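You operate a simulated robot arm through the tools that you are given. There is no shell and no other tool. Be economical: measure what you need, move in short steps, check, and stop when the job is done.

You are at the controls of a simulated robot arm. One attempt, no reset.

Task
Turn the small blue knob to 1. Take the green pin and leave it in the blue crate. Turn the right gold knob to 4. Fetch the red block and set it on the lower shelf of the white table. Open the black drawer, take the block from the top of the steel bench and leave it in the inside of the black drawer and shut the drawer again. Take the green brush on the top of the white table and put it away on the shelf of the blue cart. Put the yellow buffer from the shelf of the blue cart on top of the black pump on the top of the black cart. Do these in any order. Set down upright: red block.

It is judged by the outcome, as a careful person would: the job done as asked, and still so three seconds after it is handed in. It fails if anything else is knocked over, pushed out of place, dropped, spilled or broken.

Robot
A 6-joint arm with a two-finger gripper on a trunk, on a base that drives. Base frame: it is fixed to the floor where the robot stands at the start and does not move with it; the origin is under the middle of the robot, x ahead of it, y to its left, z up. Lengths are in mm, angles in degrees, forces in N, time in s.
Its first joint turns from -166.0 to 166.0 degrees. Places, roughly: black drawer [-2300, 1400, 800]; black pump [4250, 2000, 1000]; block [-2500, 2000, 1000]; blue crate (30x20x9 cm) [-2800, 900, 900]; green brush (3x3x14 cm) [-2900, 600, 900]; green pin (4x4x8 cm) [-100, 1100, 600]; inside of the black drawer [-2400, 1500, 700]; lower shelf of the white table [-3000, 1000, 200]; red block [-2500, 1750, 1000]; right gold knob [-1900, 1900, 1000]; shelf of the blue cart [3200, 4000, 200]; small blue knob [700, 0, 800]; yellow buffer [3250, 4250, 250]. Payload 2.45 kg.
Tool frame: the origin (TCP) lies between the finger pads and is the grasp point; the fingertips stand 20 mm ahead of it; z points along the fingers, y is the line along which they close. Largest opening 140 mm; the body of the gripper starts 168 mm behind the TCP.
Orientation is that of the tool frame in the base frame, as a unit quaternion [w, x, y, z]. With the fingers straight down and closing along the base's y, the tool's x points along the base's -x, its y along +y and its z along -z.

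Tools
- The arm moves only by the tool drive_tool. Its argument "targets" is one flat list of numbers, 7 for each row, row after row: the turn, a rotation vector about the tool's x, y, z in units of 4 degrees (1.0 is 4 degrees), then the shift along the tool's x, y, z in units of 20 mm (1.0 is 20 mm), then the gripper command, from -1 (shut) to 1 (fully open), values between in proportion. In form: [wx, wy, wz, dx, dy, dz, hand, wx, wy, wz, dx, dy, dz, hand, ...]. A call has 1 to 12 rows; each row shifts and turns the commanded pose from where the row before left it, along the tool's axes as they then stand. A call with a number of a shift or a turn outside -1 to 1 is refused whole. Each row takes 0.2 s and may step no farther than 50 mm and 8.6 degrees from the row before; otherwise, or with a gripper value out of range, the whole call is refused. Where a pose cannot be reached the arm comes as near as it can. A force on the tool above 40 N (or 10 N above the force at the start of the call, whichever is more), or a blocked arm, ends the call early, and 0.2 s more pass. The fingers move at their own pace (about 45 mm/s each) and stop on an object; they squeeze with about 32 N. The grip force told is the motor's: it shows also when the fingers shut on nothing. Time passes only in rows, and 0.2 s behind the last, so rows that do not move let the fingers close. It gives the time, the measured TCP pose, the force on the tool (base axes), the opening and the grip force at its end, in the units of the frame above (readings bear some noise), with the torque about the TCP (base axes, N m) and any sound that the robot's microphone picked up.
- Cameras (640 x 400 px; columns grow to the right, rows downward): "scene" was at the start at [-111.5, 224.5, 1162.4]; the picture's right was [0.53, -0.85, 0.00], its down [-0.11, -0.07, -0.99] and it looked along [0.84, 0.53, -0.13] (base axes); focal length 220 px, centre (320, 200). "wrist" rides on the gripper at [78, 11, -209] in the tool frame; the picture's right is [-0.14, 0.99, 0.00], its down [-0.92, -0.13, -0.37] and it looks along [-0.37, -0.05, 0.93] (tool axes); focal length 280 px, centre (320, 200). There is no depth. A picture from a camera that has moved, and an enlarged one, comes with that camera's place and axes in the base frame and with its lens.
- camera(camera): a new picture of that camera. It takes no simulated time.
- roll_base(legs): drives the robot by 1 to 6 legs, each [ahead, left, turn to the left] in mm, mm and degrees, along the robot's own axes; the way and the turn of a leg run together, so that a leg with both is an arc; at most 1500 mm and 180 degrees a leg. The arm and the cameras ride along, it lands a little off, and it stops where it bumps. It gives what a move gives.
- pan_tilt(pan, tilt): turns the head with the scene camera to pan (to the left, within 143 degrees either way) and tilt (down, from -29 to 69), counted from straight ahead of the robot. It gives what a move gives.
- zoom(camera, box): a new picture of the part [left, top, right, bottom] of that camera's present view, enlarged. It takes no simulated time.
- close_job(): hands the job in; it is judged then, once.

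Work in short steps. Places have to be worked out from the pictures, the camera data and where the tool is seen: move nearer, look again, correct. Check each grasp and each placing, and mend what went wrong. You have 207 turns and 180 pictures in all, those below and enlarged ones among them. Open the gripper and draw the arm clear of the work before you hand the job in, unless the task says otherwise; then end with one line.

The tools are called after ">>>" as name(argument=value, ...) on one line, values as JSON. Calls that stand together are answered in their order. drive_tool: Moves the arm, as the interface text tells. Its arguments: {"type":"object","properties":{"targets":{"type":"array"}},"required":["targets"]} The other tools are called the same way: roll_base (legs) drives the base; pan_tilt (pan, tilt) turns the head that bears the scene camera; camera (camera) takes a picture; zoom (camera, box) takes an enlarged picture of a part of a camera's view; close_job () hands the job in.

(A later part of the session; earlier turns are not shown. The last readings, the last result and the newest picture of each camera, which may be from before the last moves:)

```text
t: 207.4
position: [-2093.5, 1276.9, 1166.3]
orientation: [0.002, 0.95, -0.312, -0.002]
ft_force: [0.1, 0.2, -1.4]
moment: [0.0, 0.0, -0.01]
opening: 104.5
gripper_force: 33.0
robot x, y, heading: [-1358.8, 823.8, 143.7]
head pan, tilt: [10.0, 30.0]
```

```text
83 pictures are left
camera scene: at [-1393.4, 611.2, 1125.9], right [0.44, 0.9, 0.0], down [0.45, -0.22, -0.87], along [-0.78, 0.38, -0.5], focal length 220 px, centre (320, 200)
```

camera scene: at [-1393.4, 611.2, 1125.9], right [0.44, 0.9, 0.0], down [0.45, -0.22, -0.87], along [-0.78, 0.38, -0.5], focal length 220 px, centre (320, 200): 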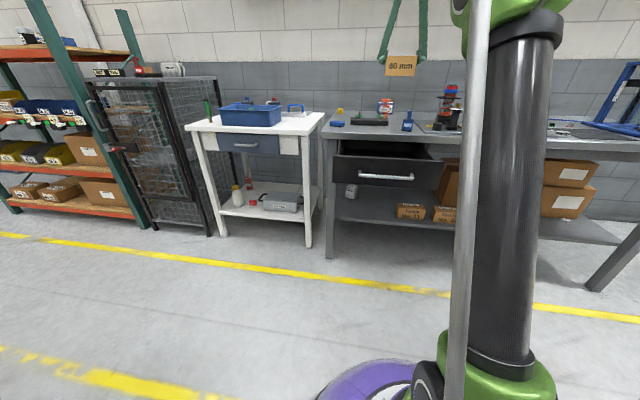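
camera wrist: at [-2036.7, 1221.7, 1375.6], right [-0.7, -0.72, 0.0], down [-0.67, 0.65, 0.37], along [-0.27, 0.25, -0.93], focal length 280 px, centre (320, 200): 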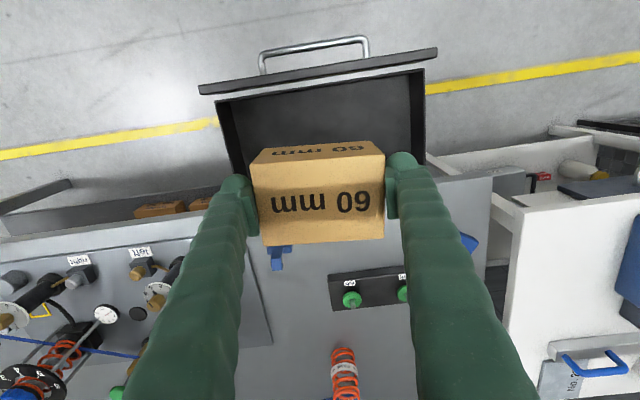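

Block is centered over the drawer opening. Lower it into the drawer.

>>> drive_tool(targets=[0, 0, 0, 0, 0.25, 1, -1, 0, 0, 0, 0, 0.25, 1, -1, 0, 0, 0, 0, 0, 1, -1, 0, 0, 0, 0, 0, 1, -1, 0, 0, 0, 0, 0, 1, -1, 0, 0, 0, 0, 0, 1, -1, 0, 0, 0, 0, 0, 1, -1, 0, 0, 0, 0, 0, 1, -1, 0, 0, 0, 0, 0, 1, -1, 0, 0, 0, 0, 0, 1, -1, 0, 0, 0, 0, 0, 1, -1, 0, 0, 0, 0, 0, 1, -1])

>>> camera(camera="wrist")

>>> zoom(camera="scene", box=[310, 70, 460, 220])

```text
t: 210.0
position: [-2102.6, 1266.9, 924.8]
orientation: [0.002, 0.95, -0.311, -0.001]
ft_force: [0.8, 0.4, -1.4]
moment: [-0.01, 0.0, 0.0]
opening: 104.1
gripper_force: 32.0
robot x, y, heading: [-1364.4, 825.2, 144.0]
head pan, tilt: [10.0, 30.0]
```

```text
82 pictures are left
camera wrist: at [-2045.1, 1212.3, 1135.3], right [-0.7, -0.72, 0.0], down [-0.67, 0.65, 0.37], along [-0.27, 0.25, -0.93], focal length 280 px, centre (320, 200)
```

wrist: 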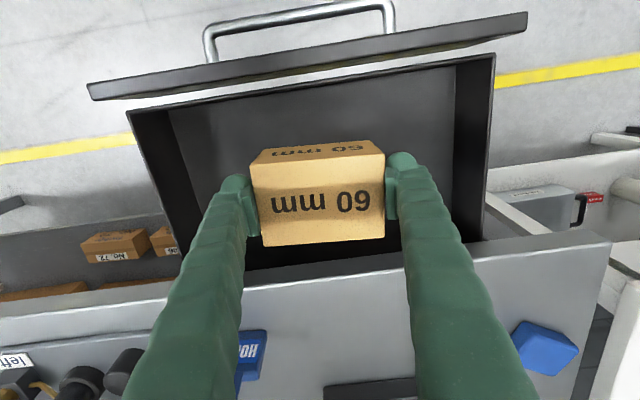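

```text
2.67 times, centred on (385, 145) of scene
camera zoom: at [-1393.3, 611.2, 1125.9], right [0.44, 0.9, 0.0], down [0.45, -0.22, -0.87], along [-0.78, 0.38, -0.5], focal length 588 px, centre (147, 347)
```

zoom: 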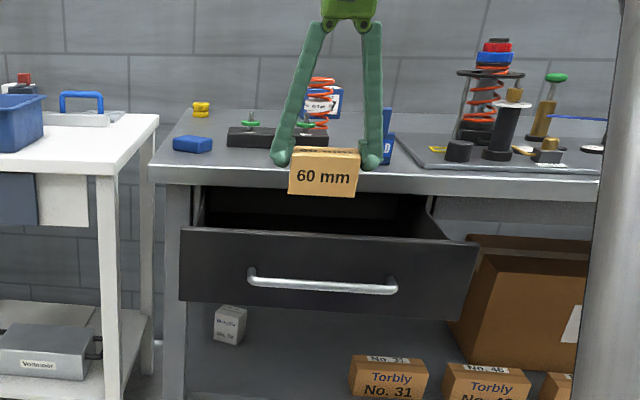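

>>> drive_tool(targets=[0, 0, 0, 0, 0, 1, -1, 0, 0, 0, 0, 0, 1, -1, 0, 0, 0, 0, 0, 1, -1, 0, 0, 0, 0, 0, 1, -1, 0, 0, 0, 0, 0, 1, -1, 0, 0, 0, 0, 0, 0.6, -1, 0, 0, 0, 0, 0, 0.6, -1, 0, 0, 0, 0, 0, 0.4, -1, 0, 0, 0, 0, 0, 0.4, -1, 0, 0, 0, 0, 0, 0.4, -1, 0, 0, 0, 0, 0, 0.4, -1, 0, 0, 0, 0, 0, 0.4, -1])

>>> camera(camera="wrist")

```text
t: 212.0
position: [-2101.2, 1267.9, 788.6]
orientation: [0.002, 0.95, -0.311, -0.002]
ft_force: [-1.4, -0.5, 25.7]
moment: [-0.01, 0.01, -0.34]
opening: 103.8
gripper_force: 32.4
robot x, y, heading: [-1360.8, 819.7, 143.7]
head pan, tilt: [10.0, 30.0]
stopped in row 10: the force on the tool passed its limit at 50 N (the readings are from after the stop); the commanded pose is now the measured one
```

```text
80 pictures are left
camera wrist: at [-2043.5, 1212.6, 999.1], right [-0.7, -0.72, 0.01], down [-0.66, 0.65, 0.37], along [-0.27, 0.26, -0.93], focal length 280 px, centre (320, 200)
```

wrist: 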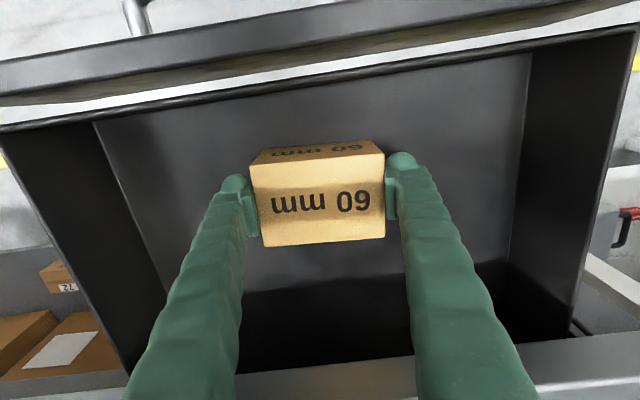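

Block rests on the drawer floor (z≈747). Release and rise.

>>> drive_tool(targets=[0, 0, 0, 0, 0, -0.05, 0.6, 0, 0, 0, 0, 0, 0, 0.75, 0, 0, 0, 0, 0, 0, 0.75, 0, 0, 0, 0, 0, -1, 0.75, 0, 0, 0, 0, 0, -1, 0.75, 0, 0, 0, 0, 0, -1, 0.75, 0, 0, 0, 0, 0, -1, 0.75, 0, 0, 0, 0, 0, -1, 0.75, 0, 0, 0, 0, 0, -1, 0.75, 0, 0, 0, 0, 0, -1, 0.75, 0, 0, 0, 0, 0, -1, 0.75, 0, 0, 0, 0, 0, -1, 0.75])

>>> camera(camera="wrist")

```text
t: 214.6
position: [-2101.2, 1267.0, 970.4]
orientation: [0.001, 0.95, -0.312, -0.001]
ft_force: [1.0, -0.3, 0.7]
moment: [0.0, 0.0, 0.02]
opening: 122.5
gripper_force: 0.0
robot x, y, heading: [-1362.0, 822.9, 143.7]
head pan, tilt: [10.0, 30.0]
```

```text
79 pictures are left
camera wrist: at [-2043.4, 1212.3, 1179.4], right [-0.7, -0.72, 0.01], down [-0.66, 0.65, 0.37], along [-0.27, 0.25, -0.93], focal length 280 px, centre (320, 200)
```

wrist: 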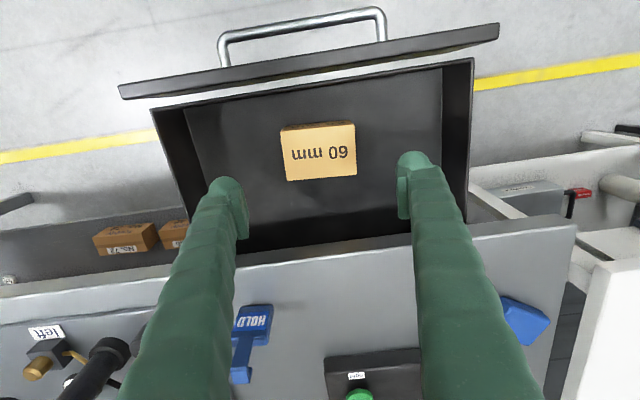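

Block lies in the drawer. To shut it I'll push the handle bar with closed fingers from in front, driving the base. First back off and position the tool in front of the bar.

>>> roll_base(legs=[[-120, 0, 0]])

>>> drive_tool(targets=[0, 0, 0, 1, 0, 0, 0, 0, 0, 0, 1, 0, 0, -0.5, 0, 0, 0, 1, 0, 0, -1, 0, 0, 0, 1, 0, 0, -1, 0, 0, 0, 1, 0, 0, -1, 0, 0, 0, 0, 0, 0, -1])

>>> camera(camera="wrist")

```text
t: 215.8
position: [-2003.5, 1197.1, 970.4]
orientation: [0.002, 0.95, -0.312, -0.001]
ft_force: [0.2, -0.3, -0.4]
moment: [-0.01, -0.05, 0.0]
opening: 122.5
gripper_force: 0.0
robot x, y, heading: [-1265.3, 753.8, 143.4]
head pan, tilt: [10.0, 30.0]
```

```text
t: 217.2
position: [-1923.8, 1137.8, 969.9]
orientation: [0.001, 0.95, -0.313, -0.001]
ft_force: [0.1, 0.7, -0.1]
moment: [0.01, -0.02, -0.01]
opening: 0.5
gripper_force: 0.1
robot x, y, heading: [-1264.8, 753.0, 143.3]
head pan, tilt: [10.0, 30.0]
```

```text
78 pictures are left
camera wrist: at [-1866.4, 1082.5, 1179.6], right [-0.7, -0.72, 0.01], down [-0.66, 0.65, 0.37], along [-0.27, 0.25, -0.93], focal length 280 px, centre (320, 200)
```

wrist: 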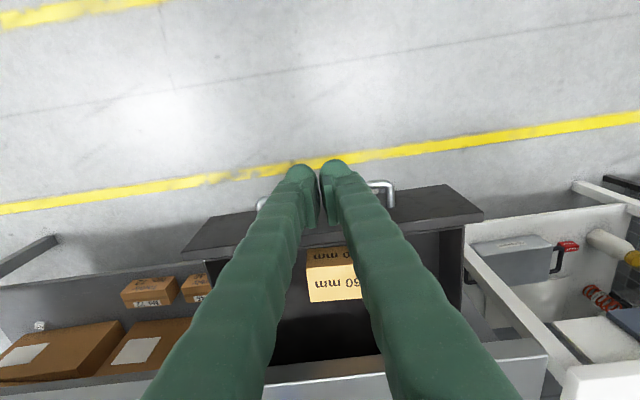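

Tool is ~50 mm in front of the bar. Lower to the bar's height.

>>> drive_tool(targets=[0, 0, 0, 0, 0, 1, -1, 0, 0, 0, 0, 0, 1, -1, 0, 0, 0, 0, 0, 1, -1, 0, 0, 0, 0, 0, 1, -1, 0, 0, 0, 0, 0, 1, -1, 0, 0, 0, 0, 0, 1, -1, 0, 0, 0, 0, 0, 1, -1, 0, 0, 0, 0, 0, 1, -1, 0, 0, 0, 0, 0, 1, -1, 0, 0, 0, 0, 0, 0.2, -1])

>>> camera(camera="wrist")

>>> zoom(camera="scene", box=[300, 70, 460, 220])

```text
t: 219.4
position: [-1923.0, 1136.8, 786.0]
orientation: [0.002, 0.95, -0.312, -0.001]
ft_force: [-0.8, 0.7, 1.4]
moment: [0.01, -0.02, -0.01]
opening: 0.1
gripper_force: 29.2
robot x, y, heading: [-1261.8, 754.5, 143.8]
head pan, tilt: [10.0, 30.0]
```

```text
77 pictures are left
camera wrist: at [-1865.8, 1080.9, 995.3], right [-0.7, -0.72, 0.01], down [-0.66, 0.65, 0.37], along [-0.27, 0.25, -0.93], focal length 280 px, centre (320, 200)
```

wrist: 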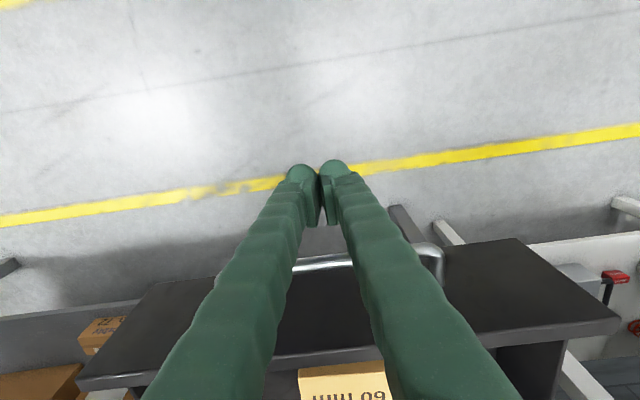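

```text
2.67 times, centred on (380, 145) of scene
camera zoom: at [-1296.2, 539.6, 1125.9], right [0.44, 0.9, 0.0], down [0.45, -0.22, -0.87], along [-0.78, 0.38, -0.5], focal length 588 px, centre (160, 347)
```

zoom: 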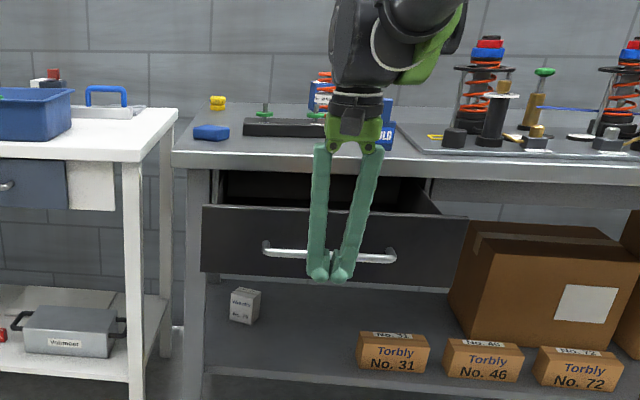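

Now drive the base ahead to push the drawer shut.

>>> roll_base(legs=[[200, 0, 0]])

>>> roll_base(legs=[[85, 0, 0]])

>>> camera(camera="scene")

```text
t: 221.1
position: [-2086.3, 1257.8, 786.0]
orientation: [0.002, 0.95, -0.313, -0.002]
ft_force: [0.2, 0.2, 0.2]
moment: [-0.01, 0.02, 0.02]
opening: 0.1
gripper_force: 29.5
robot x, y, heading: [-1426.9, 873.0, 143.4]
head pan, tilt: [10.0, 30.0]
```

```text
t: 222.1
position: [-2152.7, 1310.9, 785.9]
orientation: [0.002, 0.95, -0.314, -0.002]
ft_force: [1.9, -1.0, -0.5]
moment: [-0.03, -0.04, 0.03]
opening: 0.1
gripper_force: 29.0
robot x, y, heading: [-1496.6, 926.9, 143.3]
head pan, tilt: [10.0, 30.0]
```

```text
75 pictures are left
camera scene: at [-1528.5, 710.8, 1125.9], right [0.45, 0.89, 0.0], down [0.45, -0.22, -0.87], along [-0.77, 0.39, -0.5], focal length 220 px, centre (320, 200)
```

scene: 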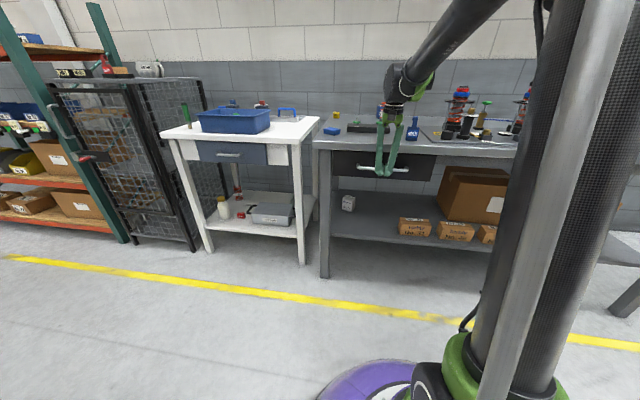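

Nearly shut. Push the last bit with small arm steps.

>>> drive_tool(targets=[0, 0, 0, -0.3, 0, 0, -1, 0, 0, 0, -0.3, 0, 0, -1, 0, 0, 0, -0.3, 0, 0, -1, 0, 0, 0, -0.3, 0, 0, -1, 0, 0, 0, -0.3, 0, 0, -1])

>>> zoom(camera="scene", box=[310, 110, 450, 200])

```text
t: 222.6
position: [-2153.7, 1309.3, 786.7]
orientation: [0.001, 0.949, -0.314, 0.001]
ft_force: [6.6, -3.4, -2.2]
moment: [-0.03, -0.08, 0.0]
opening: 6.1
gripper_force: 29.1
robot x, y, heading: [-1496.4, 924.3, 143.3]
head pan, tilt: [10.0, 30.0]
stopped in row 2: the force on the tool passed its limit at 51 N (the readings are from after the stop); the commanded pose is now the measured one
```

```text
4.44 times, centred on (380, 155) of scene
camera zoom: at [-1527.8, 710.3, 1125.9], right [0.45, 0.89, 0.0], down [0.45, -0.22, -0.87], along [-0.77, 0.39, -0.5], focal length 980 px, centre (53, 400)
```

zoom: 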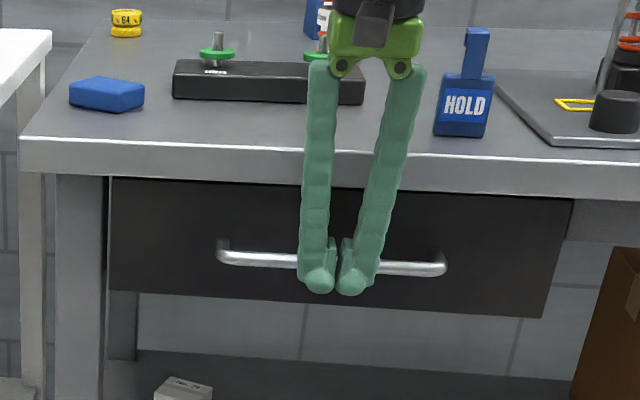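

>>> roll_base(legs=[[-120, 0, 0]])

>>> zoom(camera="scene", box=[300, 90, 450, 190])

>>> camera(camera="wrist")

```text
t: 223.8
position: [-2057.0, 1240.2, 785.7]
orientation: [0.002, 0.949, -0.315, 0.001]
ft_force: [0.0, 0.7, -0.5]
moment: [0.03, 0.01, 0.03]
opening: 0.1
gripper_force: 29.0
robot x, y, heading: [-1398.8, 855.7, 143.1]
head pan, tilt: [10.0, 30.0]
```

```text
4.00 times, centred on (375, 140) of scene
camera zoom: at [-1432.4, 639.2, 1125.9], right [0.45, 0.89, 0.0], down [0.45, -0.22, -0.87], along [-0.77, 0.39, -0.5], focal length 882 px, centre (100, 440)
```

zoom: 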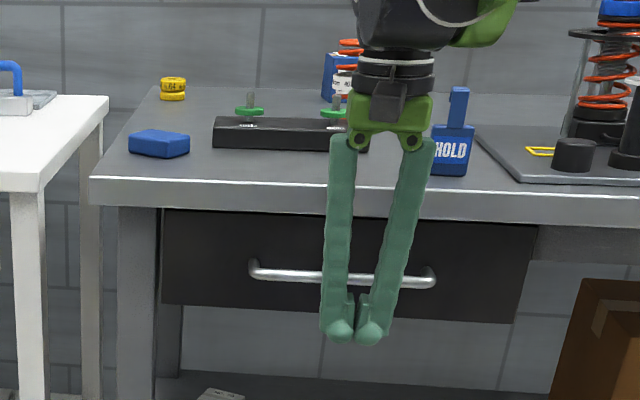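

```text
72 pictures are left
camera wrist: at [-2001.6, 1185.3, 995.4], right [-0.7, -0.71, 0.0], down [-0.66, 0.65, 0.36], along [-0.26, 0.25, -0.93], focal length 280 px, centre (320, 200)
```

wrist: 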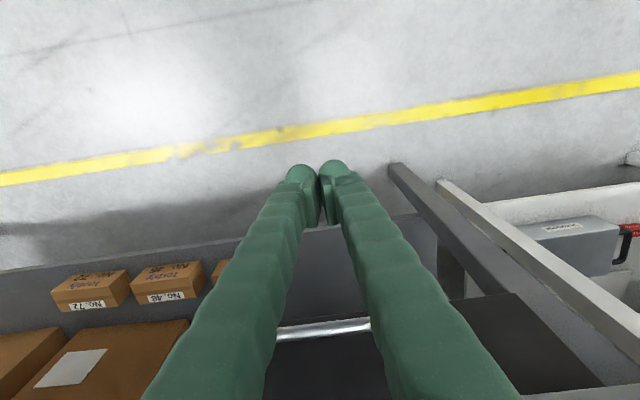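

The contact was at the bar's height with the stop reached, so the drawer is shut. Next the green brush: raise, tilt the tool 44° and drive to the white table.

>>> drive_tool(targets=[0, 0, 0, 0, 0, -1, 0, 0, 0, 0, 0, 0, -1, 0, 0, 0, 0, 0, 0, -1, 0, 0, 0, 0, 0, 0, -1, 0, 0, 0, 0, 0, 0, -1, 0, 0, 0, 0, 0, 0, -1, 0, 0, 0, 0, 0, 0, -1, 0, 0, 0, 0, 0, 0, -1, 0, 0, 0, 0, 0, 0, -1, 0, 0, 0, 0, 0, 0, -1, 0, 0, 0, 0, 0, 0, -1, 0, 0, 0, 0, 0, 0, -1, 0])

>>> drive_tool(targets=[0, -1, 0, 0, 0, -1, 0, 0, -1, 0, 0, 0, -1, 0, 0, -1, 0, 0, 0, -1, 0, 0, -1, 0, 0, 0, -1, 0, 0, -1, 0, 0, 0, 0, 0, 0, -1, 0, 0, 0, 0, 0, 0, -1, 0, 0, 0, 0, 0, 0, -1, 0, 0, 0, 0, 0, 0, -1, 0, 0, 0, 0, 0, 0, -1, 0, 0, 0, 0, 0, 0, -1, 0, 0, 0, 0, 0])

>>> roll_base(legs=[[0, 1033, 0], [200, 0, 0]])

>>> camera(camera="wrist")

>>> camera(camera="scene")

```text
t: 226.4
position: [-2057.1, 1242.7, 1025.7]
orientation: [0.002, 0.949, -0.315, 0.001]
ft_force: [-1.0, -0.2, 0.7]
moment: [-0.02, -0.01, 0.02]
opening: 70.0
gripper_force: 0.1
robot x, y, heading: [-1400.6, 851.0, 143.4]
head pan, tilt: [10.0, 30.0]
```

```text
t: 228.8
position: [-2051.0, 1237.4, 1104.5]
orientation: [-0.114, 0.88, -0.293, -0.355]
ft_force: [-0.3, 0.5, 0.4]
moment: [-0.03, -0.04, 0.03]
opening: 69.9
gripper_force: 0.0
robot x, y, heading: [-1398.4, 851.8, 143.3]
head pan, tilt: [10.0, 30.0]
```

```text
t: 232.5
position: [-2480.0, 665.2, 1103.7]
orientation: [-0.102, 0.891, -0.26, -0.359]
ft_force: [-0.9, 0.2, -0.9]
moment: [0.03, -0.02, -0.05]
opening: 70.0
gripper_force: 0.0
robot x, y, heading: [-1799.8, 326.6, 147.4]
head pan, tilt: [10.0, 30.0]
stopped in leg 1: the robot was blocked; the commanded pose is now the measured one
```

```text
71 pictures are left
camera wrist: at [-2317.1, 547.5, 1202.2], right [-0.62, -0.78, 0.1], down [-0.28, 0.33, 0.9], along [-0.74, 0.53, -0.42], focal length 280 px, centre (320, 200)
```

wrist: 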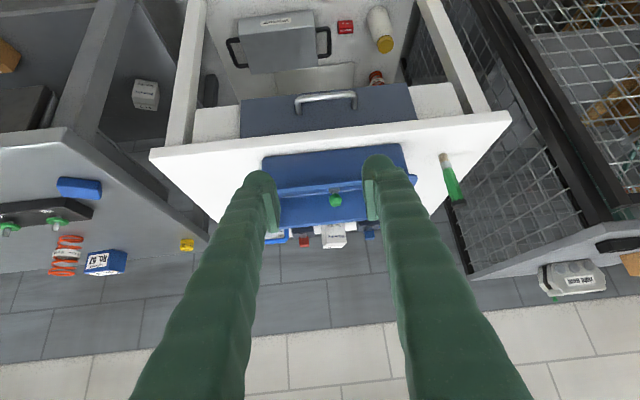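

```text
70 pictures are left
camera scene: at [-1820.0, 113.7, 1125.9], right [0.38, 0.92, 0.0], down [0.46, -0.19, -0.87], along [-0.8, 0.33, -0.5], focal length 220 px, centre (320, 200)
```

scene: 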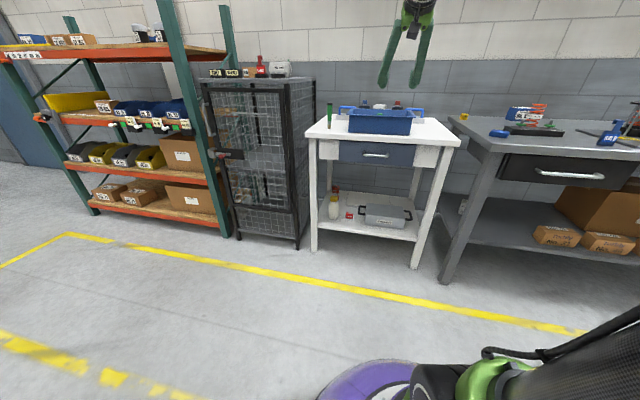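

The base bumped something (likely the blue work table behind-left). I look there before moving.

>>> pan_tilt(pan=120, tilt=45)

>>> camera(camera="scene")

```text
t: 234.3
position: [-2480.8, 663.6, 1103.8]
orientation: [-0.103, 0.89, -0.26, -0.359]
ft_force: [-0.3, 0.4, 0.4]
moment: [-0.01, -0.01, 0.0]
opening: 69.8
gripper_force: 0.1
robot x, y, heading: [-1801.2, 327.3, 147.8]
head pan, tilt: [120.0, 45.0]
```

```text
69 pictures are left
camera scene: at [-1740.1, -2.2, 1103.3], right [-1.0, 0.04, 0.0], down [0.03, 0.71, -0.71], along [-0.03, -0.71, -0.71], focal length 220 px, centre (320, 200)
```

scene: 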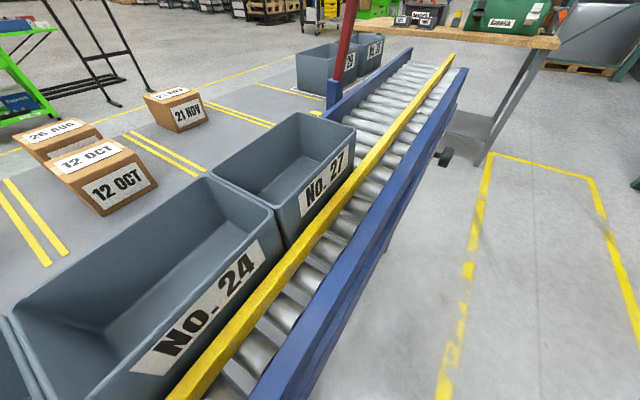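

It touched the roller conveyor; nothing appears moved. I drive ahead, away from it, straighten, then continue left.

>>> roll_base(legs=[[220, 0, 0], [0, 0, -4.8]])

>>> pan_tilt(pan=10, tilt=30)

```text
t: 236.5
position: [-2634.4, 839.6, 1103.1]
orientation: [-0.118, 0.879, -0.297, -0.354]
ft_force: [-0.2, -0.3, -0.5]
moment: [0.03, 0.0, -0.03]
opening: 70.0
gripper_force: 0.0
robot x, y, heading: [-1985.5, 449.8, 142.6]
head pan, tilt: [120.0, 45.0]
```

```text
t: 238.4
position: [-2634.8, 839.1, 1104.2]
orientation: [-0.118, 0.878, -0.298, -0.354]
ft_force: [-0.1, 0.5, -0.3]
moment: [-0.01, 0.0, 0.0]
opening: 69.9
gripper_force: 0.0
robot x, y, heading: [-1985.8, 445.9, 142.7]
head pan, tilt: [10.0, 30.0]
```

>>> roll_base(legs=[[0, 364, 0]])

>>> camera(camera="wrist")

>>> camera(camera="scene")

```text
t: 240.7
position: [-2854.7, 551.8, 1105.5]
orientation: [-0.118, 0.878, -0.299, -0.354]
ft_force: [0.1, 0.3, -0.3]
moment: [0.03, -0.01, 0.01]
opening: 69.9
gripper_force: 0.0
robot x, y, heading: [-2210.4, 157.9, 142.3]
head pan, tilt: [10.0, 30.0]
```

```text
68 pictures are left
camera wrist: at [-2701.9, 420.7, 1202.2], right [-0.68, -0.72, 0.1], down [-0.24, 0.35, 0.9], along [-0.69, 0.59, -0.42], focal length 280 px, centre (320, 200)
```

wrist: 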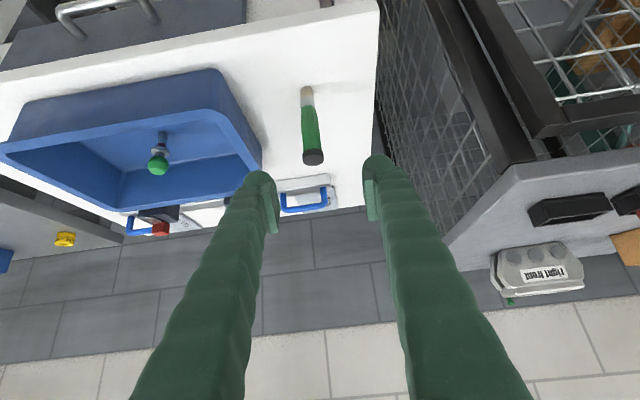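

```text
67 pictures are left
camera scene: at [-2245.1, -55.1, 1125.9], right [0.46, 0.89, 0.0], down [0.44, -0.23, -0.87], along [-0.77, 0.4, -0.5], focal length 220 px, centre (320, 200)
```

scene: 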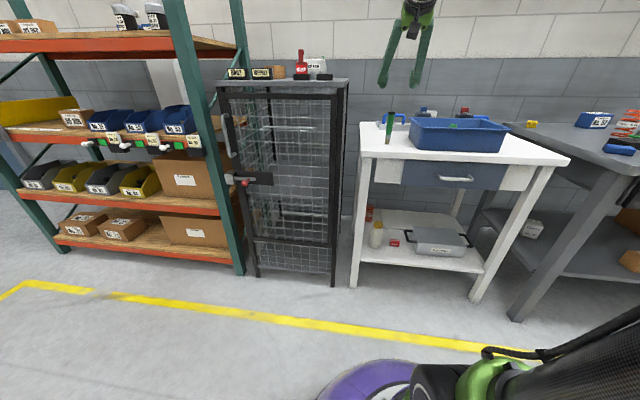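

Brush at about (-2963,648), top z≈963. Approach along the tool axis, stopping ~55 mm short.

>>> drive_tool(targets=[0, 0, 0, 0.2, -0.1, 1, -0.25, 0, 0, 0, 0.2, -0.1, 1, -0.25, 0, 0, 0, 0.2, -0.1, 1, -0.25, 0, 0, 0, 0.2, -0.1, 1, -0.25, 0, 0, 0, 0.2, -0.1, 1, -0.25, 0, 0, 0, 0.2, 0, 1, -0.25, 0, 0, 0, 0.07, 0, 1, -0.25, 0, 0, 0, 0, 0, 1, -0.25, 0, 0, 0, 0, 0, 1, -0.25])

>>> camera(camera="wrist")

>>> zoom(camera="scene", box=[340, 60, 480, 180])

```text
t: 242.7
position: [-2933.8, 624.4, 957.5]
orientation: [-0.119, 0.878, -0.299, -0.354]
ft_force: [-0.1, 0.2, 0.5]
moment: [0.02, 0.03, -0.01]
opening: 52.8
gripper_force: 0.1
robot x, y, heading: [-2212.3, 161.1, 142.6]
head pan, tilt: [10.0, 30.0]
```

```text
66 pictures are left
camera wrist: at [-2780.0, 492.8, 1055.0], right [-0.68, -0.72, 0.1], down [-0.24, 0.35, 0.9], along [-0.69, 0.59, -0.42], focal length 280 px, centre (320, 200)
```

wrist: 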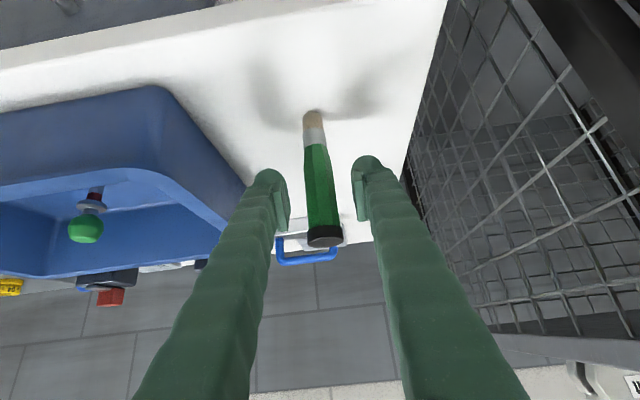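

```text
3.33 times, centred on (410, 120) of scene
camera zoom: at [-2245.0, -55.1, 1125.9], right [0.46, 0.89, 0.0], down [0.44, -0.23, -0.87], along [-0.77, 0.4, -0.5], focal length 735 px, centre (20, 467)
```

zoom: 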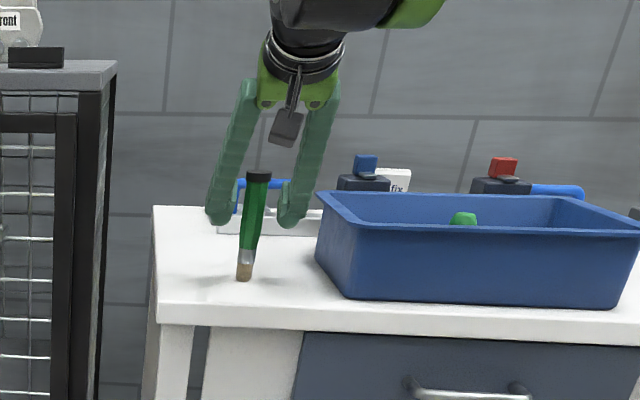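

Brush is in line, ~31 mm ahead. Move onto it and close.

>>> drive_tool(targets=[0, 0, 0, 0.11, 0, 0.87, -0.25, 0, 0, 0, 0.11, 0, 0.87, -0.25, 0, 0, 0, 0.11, 0, 0.87, -0.25, 0, 0, 0, 0, 0, 0, -0.6, 0, 0, 0, 0, 0, 0, -1, 0, 0, 0, 0, 0, 0, -1, 0, 0, 0, 0, 0, 0, -1])

>>> camera(camera="wrist")

```text
t: 244.3
position: [-2959.1, 643.2, 915.2]
orientation: [-0.119, 0.878, -0.3, -0.354]
ft_force: [-0.1, -0.6, -1.0]
moment: [0.0, -0.01, 0.0]
opening: 21.9
gripper_force: 31.6
robot x, y, heading: [-2209.6, 155.4, 142.5]
head pan, tilt: [10.0, 30.0]
```

```text
64 pictures are left
camera wrist: at [-2805.4, 511.7, 1012.4], right [-0.68, -0.72, 0.1], down [-0.25, 0.35, 0.9], along [-0.69, 0.59, -0.42], focal length 280 px, centre (320, 200)
```

wrist: 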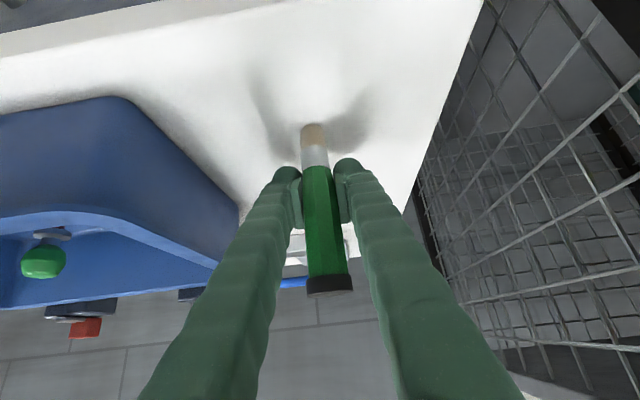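

Brush gripped (22 mm). Lift straight up.

>>> drive_tool(targets=[0, 0, 0, -0.7, 0, -0.72, -1, 0, 0, 0, -0.7, 0, -0.72, -1, 0, 0, 0, -0.7, 0, -0.72, -1, 0, 0, 0, -0.7, 0, -0.72, -1, 0, 0, 0, -0.7, 0, -0.72, -1, 0, 0, 0, -0.7, 0, -0.72, -1, 0, 0, 0, -0.7, 0, -0.72, -1, 0, 0, 0, -0.7, 0, -0.72, -1, 0, 0, 0, -0.7, 0, -0.72, -1, 0, 0, 0, -0.7, 0, -0.72, -1])

>>> drive_tool(targets=[0, 0, 0, 0.72, 0, -0.7, -1, 0, 0, 0, 0.72, 0, -0.7, -1, 0, 0, 0, 0.72, 0, -0.7, -1, 0, 0, 0, 0.72, 0, -0.7, -1, 0, 0, 0, 0.72, 0, -0.7, -1, 0, 0, 0, 0.72, 0, -0.7, -1, 0, 0, 0, 0.72, 0, -0.7, -1, 0, 0, 0, 0.72, 0, -0.7, -1])

>>> camera(camera="wrist")

```text
t: 246.5
position: [-2960.3, 646.1, 1115.8]
orientation: [-0.119, 0.878, -0.299, -0.354]
ft_force: [0.0, -0.3, -1.0]
moment: [-0.03, 0.0, -0.05]
opening: 21.7
gripper_force: 31.8
robot x, y, heading: [-2205.4, 161.2, 142.4]
head pan, tilt: [10.0, 30.0]
```

```text
t: 248.3
position: [-2831.3, 547.2, 1116.7]
orientation: [-0.117, 0.878, -0.299, -0.354]
ft_force: [-0.4, 0.2, -0.4]
moment: [0.0, 0.0, -0.01]
opening: 21.8
gripper_force: 31.9
robot x, y, heading: [-2207.5, 154.7, 142.6]
head pan, tilt: [10.0, 30.0]
```

```text
63 pictures are left
camera wrist: at [-2678.5, 415.6, 1214.1], right [-0.68, -0.72, 0.1], down [-0.24, 0.35, 0.9], along [-0.69, 0.59, -0.42], focal length 280 px, centre (320, 200)
```

wrist: 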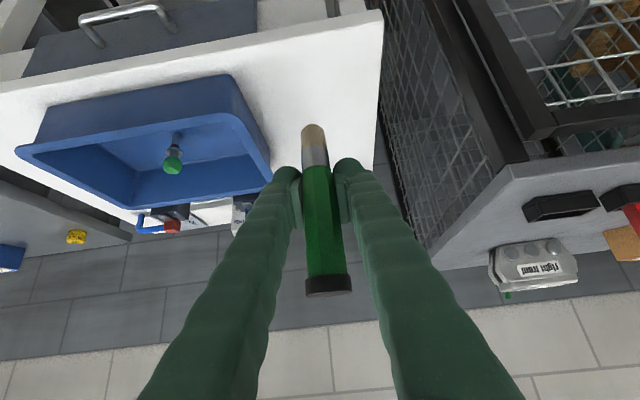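

Brush lifted. Drive right along the aisle, back off into open floor and turn toward the far carts.

>>> roll_base(legs=[[0, -1050, 0], [-650, 0, 0], [0, 0, -105]])

>>> pan_tilt(pan=20, tilt=12)

>>> camera(camera="scene")

```text
t: 261.4
position: [-515.8, 1082.4, 1116.0]
orientation: [0.353, -0.296, 0.88, 0.12]
ft_force: [-1.5, -0.4, -0.3]
moment: [0.0, -0.04, 0.0]
opening: 22.0
gripper_force: 32.4
robot x, y, heading: [-1054.4, 582.5, 37.5]
head pan, tilt: [10.0, 30.0]
```

```text
t: 262.2
position: [-515.9, 1083.3, 1116.2]
orientation: [0.353, -0.296, 0.879, 0.121]
ft_force: [-0.2, 0.0, -0.5]
moment: [-0.03, 0.0, 0.0]
opening: 22.0
gripper_force: 32.0
robot x, y, heading: [-1053.4, 586.1, 37.3]
head pan, tilt: [20.0, 12.0]
```

```text
62 pictures are left
camera scene: at [-1260.6, 687.4, 1154.9], right [0.84, -0.54, 0.0], down [-0.11, -0.18, -0.98], along [0.53, 0.82, -0.21], focal length 220 px, centre (320, 200)
```

scene: 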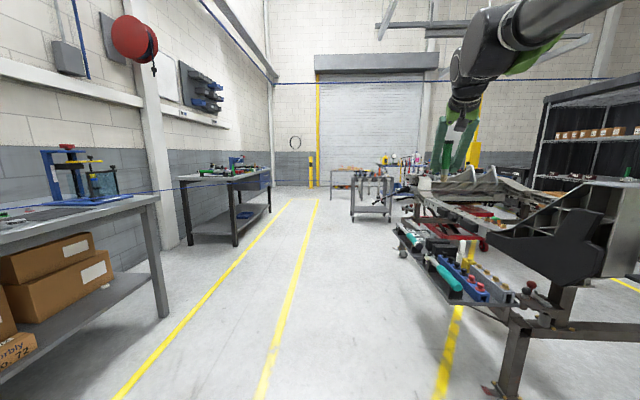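

>>> zoom(camera="scene", box=[130, 120, 450, 260])

```text
2.00 times, centred on (290, 190) of scene
camera zoom: at [-1260.6, 687.4, 1154.9], right [0.84, -0.54, 0.0], down [-0.11, -0.18, -0.98], along [0.53, 0.82, -0.21], focal length 441 px, centre (380, 220)
```

zoom: 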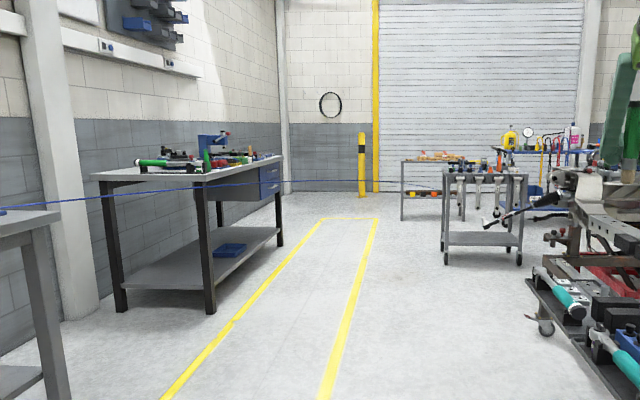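

>>> zoom(camera="scene", box=[320, 140, 480, 240])

```text
4.00 times, centred on (400, 190) of scene
camera zoom: at [-1260.6, 687.4, 1154.9], right [0.84, -0.54, 0.0], down [-0.11, -0.18, -0.98], along [0.53, 0.82, -0.21], focal length 882 px, centre (0, 240)
```

zoom: 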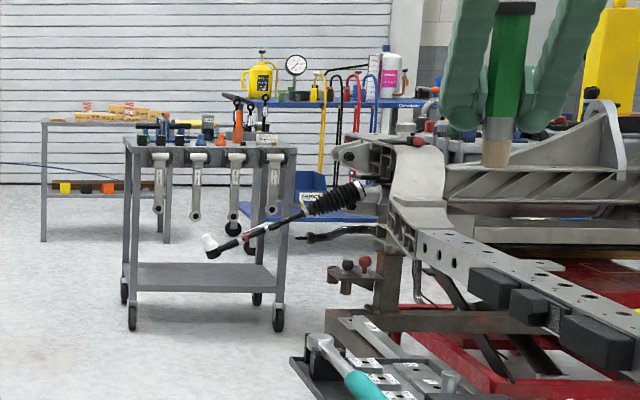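

The blue cart (bottles on top, bin on its shelf) stands behind the grey cart; a blue hose crosses the corridor at ~0.9→0.4 m height and must be avoided. I drive nearer, staying on this side of the hose, to look for a gap.

>>> roll_base(legs=[[0, 700, 0], [1150, 0, 0]])

>>> pan_tilt(pan=8, tilt=18)

>>> camera(camera="scene")

```text
t: 271.5
position: [-53.2, 2368.5, 1117.5]
orientation: [0.352, -0.306, 0.876, 0.125]
ft_force: [-0.8, -0.2, -0.9]
moment: [0.01, 0.02, 0.02]
opening: 21.9
gripper_force: 31.8
robot x, y, heading: [-577.9, 1856.7, 38.7]
head pan, tilt: [20.0, 12.0]
```

```text
t: 272.2
position: [-53.0, 2369.6, 1116.7]
orientation: [0.351, -0.307, 0.876, 0.125]
ft_force: [0.0, -0.3, 0.1]
moment: [-0.02, 0.0, 0.02]
opening: 22.0
gripper_force: 32.1
robot x, y, heading: [-580.0, 1856.2, 38.5]
head pan, tilt: [8.0, 18.0]
```

```text
59 pictures are left
camera scene: at [-773.6, 1942.4, 1145.3], right [0.73, -0.69, 0.0], down [-0.21, -0.22, -0.95], along [0.65, 0.69, -0.31], focal length 220 px, centre (320, 200)
```

scene: 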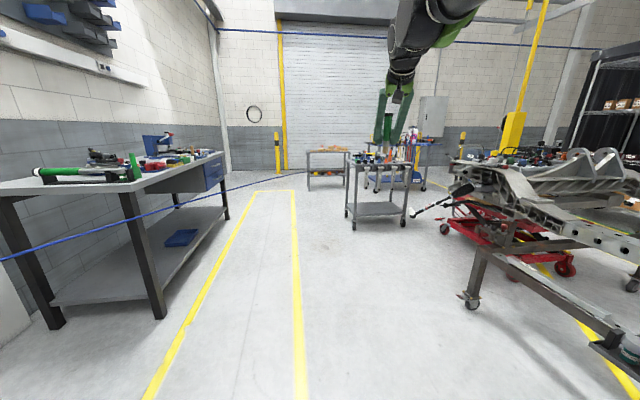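

>>> zoom(camera="scene", box=[280, 130, 480, 250])

```text
3.20 times, centred on (380, 190) of scene
camera zoom: at [-773.6, 1942.4, 1145.3], right [0.73, -0.69, 0.0], down [-0.21, -0.22, -0.95], along [0.65, 0.69, -0.31], focal length 705 px, centre (128, 232)
```

zoom: 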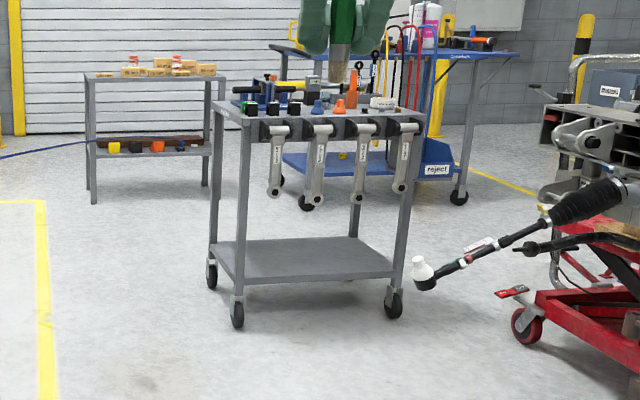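

There's ~800 mm between the grey cart's left side and the hose; I'm already in that lane (n≈-1578). Align heading to 53° and drive forward 1500, then check.

>>> roll_base(legs=[[0, 0, 14.6], [1450, 0, 0]])

>>> pan_tilt(pan=-5, tilt=28)

>>> camera(camera="scene")

```text
t: 280.2
position: [642.1, 3646.5, 1117.5]
orientation: [0.331, -0.422, 0.827, 0.172]
ft_force: [-0.6, 0.2, -1.1]
moment: [0.01, -0.01, 0.02]
opening: 22.0
gripper_force: 32.1
robot x, y, heading: [270.1, 3012.6, 54.2]
head pan, tilt: [8.0, 18.0]
```

```text
t: 281.0
position: [641.1, 3647.6, 1117.6]
orientation: [0.332, -0.421, 0.827, 0.171]
ft_force: [0.1, -0.2, -1.0]
moment: [0.0, 0.01, 0.0]
opening: 21.8
gripper_force: 31.6
robot x, y, heading: [272.5, 3012.7, 54.2]
head pan, tilt: [-5.0, 28.0]
```

```text
57 pictures are left
camera scene: at [76.4, 3031.6, 1129.1], right [0.76, -0.65, 0.0], down [-0.31, -0.35, -0.88], along [0.58, 0.67, -0.47], focal length 220 px, centre (320, 200)
```

scene: 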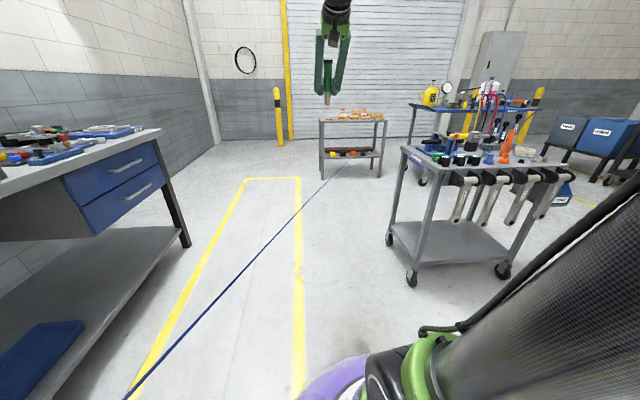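

The hose converges on the grey cart, leaving too little room there. I'll take the other way: back along this lane, past the start position, and up the marked aisle on the far side of the trolley. Raise the arm first, then drive back.

>>> drive_tool(targets=[0, 0, 0, -0.7, 0, -0.72, -1, 0, 0, 0, -0.7, 0, -0.72, -1, 0, 0, 0, -0.7, 0, -0.72, -1, 0, 0, 0, -0.7, 0, -0.72, -1, 0, 0, 0, -0.7, 0, -0.72, -1, 0, 0, 0, -0.7, 0, -0.72, -1])

>>> roll_base(legs=[[0, 0, -1.1], [-1400, 0, 0], [-1400, 0, 0]])

>>> pan_tilt(pan=-80, tilt=22)

>>> camera(camera="scene")

```text
t: 282.4
position: [641.8, 3648.0, 1235.5]
orientation: [0.332, -0.421, 0.827, 0.171]
ft_force: [0.5, -0.2, -0.2]
moment: [-0.02, 0.0, 0.0]
opening: 21.8
gripper_force: 32.1
robot x, y, heading: [268.3, 3016.9, 54.2]
head pan, tilt: [-5.0, 28.0]
```

```text
t: 296.2
position: [-1029.3, 1429.7, 1235.5]
orientation: [0.334, -0.407, 0.834, 0.165]
ft_force: [0.0, 0.3, -0.2]
moment: [0.01, 0.05, 0.0]
opening: 21.8
gripper_force: 31.6
robot x, y, heading: [-1425.2, 808.6, 52.5]
head pan, tilt: [-5.0, 28.0]
```

```text
t: 297.7
position: [-1029.6, 1428.2, 1234.5]
orientation: [0.334, -0.408, 0.833, 0.166]
ft_force: [0.8, -0.4, -0.6]
moment: [-0.03, -0.01, -0.01]
opening: 22.0
gripper_force: 32.0
robot x, y, heading: [-1425.7, 805.7, 52.4]
head pan, tilt: [-80.0, 22.0]
```

```text
56 pictures are left
camera scene: at [-1595.0, 721.7, 1138.7], right [-0.47, -0.88, 0.0], down [-0.33, 0.17, -0.93], along [0.82, -0.43, -0.37], focal length 220 px, centre (320, 200)
```

scene: 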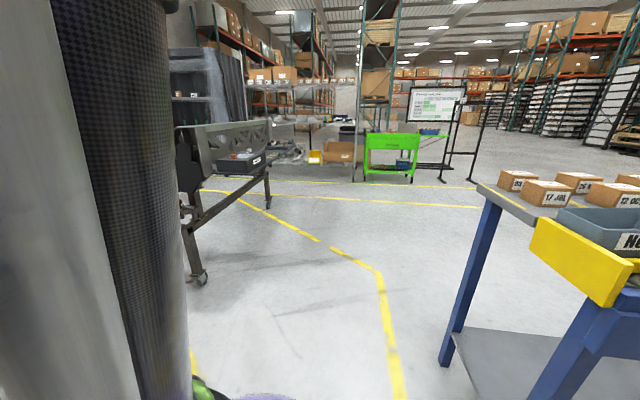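

The way along this lane toward the racks is clear. Sidestep right in stages.

>>> roll_base(legs=[[0, 0, 0.7], [-60, -1050, 0], [0, -1050, 0]])

>>> camera(camera="scene")

```text
t: 308.5
position: [624.5, 97.0, 1235.2]
orientation: [0.334, -0.407, 0.834, 0.166]
ft_force: [0.0, -0.8, -1.0]
moment: [0.0, 0.0, 0.0]
opening: 22.0
gripper_force: 32.3
robot x, y, heading: [230.6, -527.2, 52.4]
head pan, tilt: [-80.0, 22.0]
```

```text
55 pictures are left
camera scene: at [56.8, -610.0, 1138.8], right [-0.47, -0.88, 0.0], down [-0.33, 0.18, -0.93], along [0.82, -0.43, -0.37], focal length 220 px, centre (320, 200)
```

scene: 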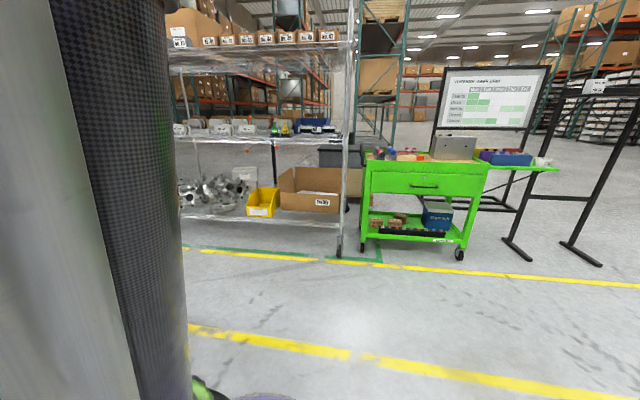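

Racks begin at n≈2150; aisle center n≈1540. Sidestep 1030 more and look ahead along the aisle.

>>> roll_base(legs=[[0, -1030, 0.7]])

>>> pan_tilt(pan=5, tilt=15)

>>> camera(camera="scene")

```text
t: 313.7
position: [1411.7, -507.2, 1236.2]
orientation: [0.332, -0.415, 0.83, 0.169]
ft_force: [-0.6, -0.2, -0.7]
moment: [0.0, 0.02, -0.02]
opening: 22.1
gripper_force: 31.8
robot x, y, heading: [1028.5, -1134.3, 53.3]
head pan, tilt: [-80.0, 22.0]
```

```text
t: 315.3
position: [1412.1, -505.5, 1234.9]
orientation: [0.333, -0.414, 0.83, 0.168]
ft_force: [0.0, -0.2, -0.4]
moment: [-0.01, 0.03, 0.01]
opening: 22.0
gripper_force: 32.0
robot x, y, heading: [1028.8, -1130.5, 53.2]
head pan, tilt: [5.0, 15.0]
```

```text
54 pictures are left
camera scene: at [825.1, -1102.7, 1150.1], right [0.85, -0.53, 0.0], down [-0.14, -0.22, -0.97], along [0.51, 0.82, -0.26], focal length 220 px, centre (320, 200)
```

scene: 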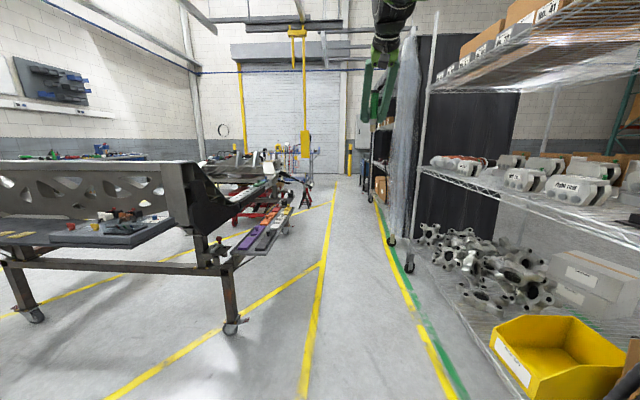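

Aisle ahead is clear; the hanging hoist pendant is ~800 mm left of my line. Drive ahead 2800.

>>> roll_base(legs=[[1400, 0, 0], [1400, 0, 0]])

>>> camera(camera="scene")

```text
t: 328.8
position: [3058.6, 1725.7, 1235.3]
orientation: [0.332, -0.42, 0.827, 0.17]
ft_force: [0.4, 0.0, -0.9]
moment: [0.0, 0.0, 0.0]
opening: 21.9
gripper_force: 32.3
robot x, y, heading: [2683.7, 1094.3, 53.9]
head pan, tilt: [5.0, 15.0]
```

```text
53 pictures are left
camera scene: at [2479.7, 1122.7, 1150.1], right [0.86, -0.52, 0.0], down [-0.13, -0.22, -0.97], along [0.5, 0.83, -0.26], focal length 220 px, centre (320, 200)
```

scene: 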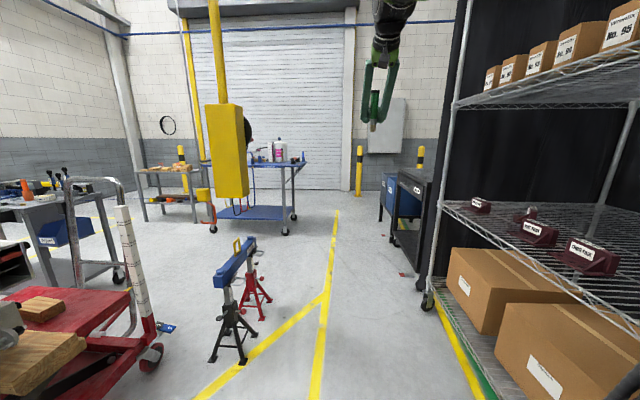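

Blue cart is ahead-left, black carts ahead-right; jack stands at n≈600–850 must be bypassed at u>4000. Drive ahead 1560 and then left 700.

>>> roll_base(legs=[[0, 0, -0.8], [780, 0, 0], [780, 0, 0], [0, 700, 0]])

>>> pan_tilt(pan=15, tilt=35)

>>> camera(camera="scene")

```text
t: 336.1
position: [3937.1, 2750.1, 1235.4]
orientation: [0.341, -0.372, 0.85, 0.152]
ft_force: [1.2, -0.1, -0.9]
moment: [0.1, 0.12, 0.14]
opening: 22.0
gripper_force: 31.9
robot x, y, heading: [3493.1, 2163.6, 47.4]
head pan, tilt: [5.0, 15.0]
stopped in leg 3: the robot was blocked; the commanded pose is now the measured one
```

```text
t: 336.9
position: [3939.0, 2744.9, 1234.8]
orientation: [0.341, -0.371, 0.85, 0.151]
ft_force: [2.6, -1.7, -0.9]
moment: [0.19, 0.16, 0.24]
opening: 22.0
gripper_force: 31.7
robot x, y, heading: [3489.2, 2163.1, 46.9]
head pan, tilt: [15.0, 35.0]
```

```text
52 pictures are left
camera scene: at [3275.7, 2219.0, 1118.2], right [0.88, -0.47, 0.0], down [-0.27, -0.51, -0.82], along [0.38, 0.72, -0.57], focal length 220 px, centre (320, 200)
```

scene: 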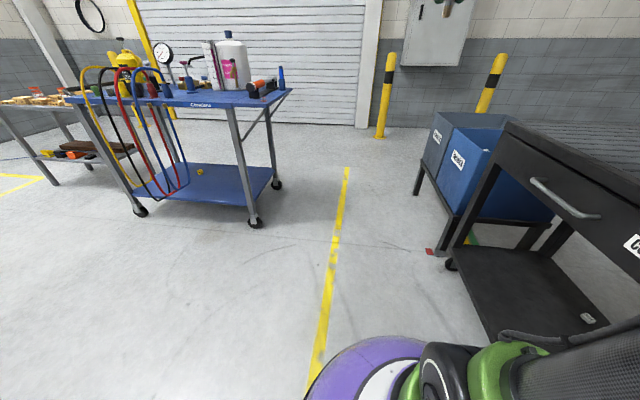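

Blocked again — the base or arm touched the black cart at right. Look with the wrist camera before moving.

>>> camera(camera="wrist")

>>> pan_tilt(pan=-30, tilt=40)

>>> camera(camera="scene")

```text
51 pictures are left
camera wrist: at [3794.3, 2604.5, 1333.0], right [-0.66, 0.75, 0.1], down [0.37, 0.21, 0.9], along [0.65, 0.63, -0.42], focal length 280 px, centre (320, 200)
```

wrist: 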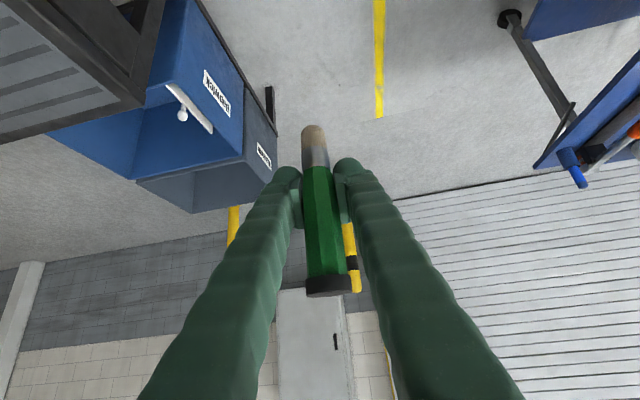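

```text
t: 338.1
position: [3940.9, 2741.5, 1235.7]
orientation: [0.341, -0.369, 0.851, 0.151]
ft_force: [-1.3, 0.6, 0.6]
moment: [-0.14, -0.02, -0.08]
opening: 21.8
gripper_force: 32.7
robot x, y, heading: [3489.2, 2159.6, 46.9]
head pan, tilt: [-30.0, 40.0]
```

```text
50 pictures are left
camera scene: at [3314.9, 2164.8, 1110.6], right [0.29, -0.96, 0.0], down [-0.61, -0.19, -0.77], along [0.73, 0.22, -0.64], focal length 220 px, centre (320, 200)
```

scene: 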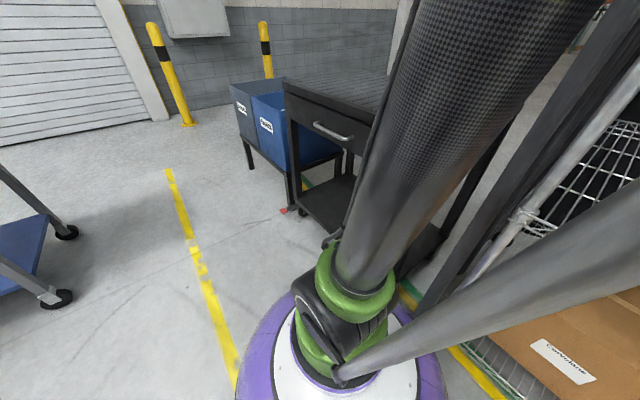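

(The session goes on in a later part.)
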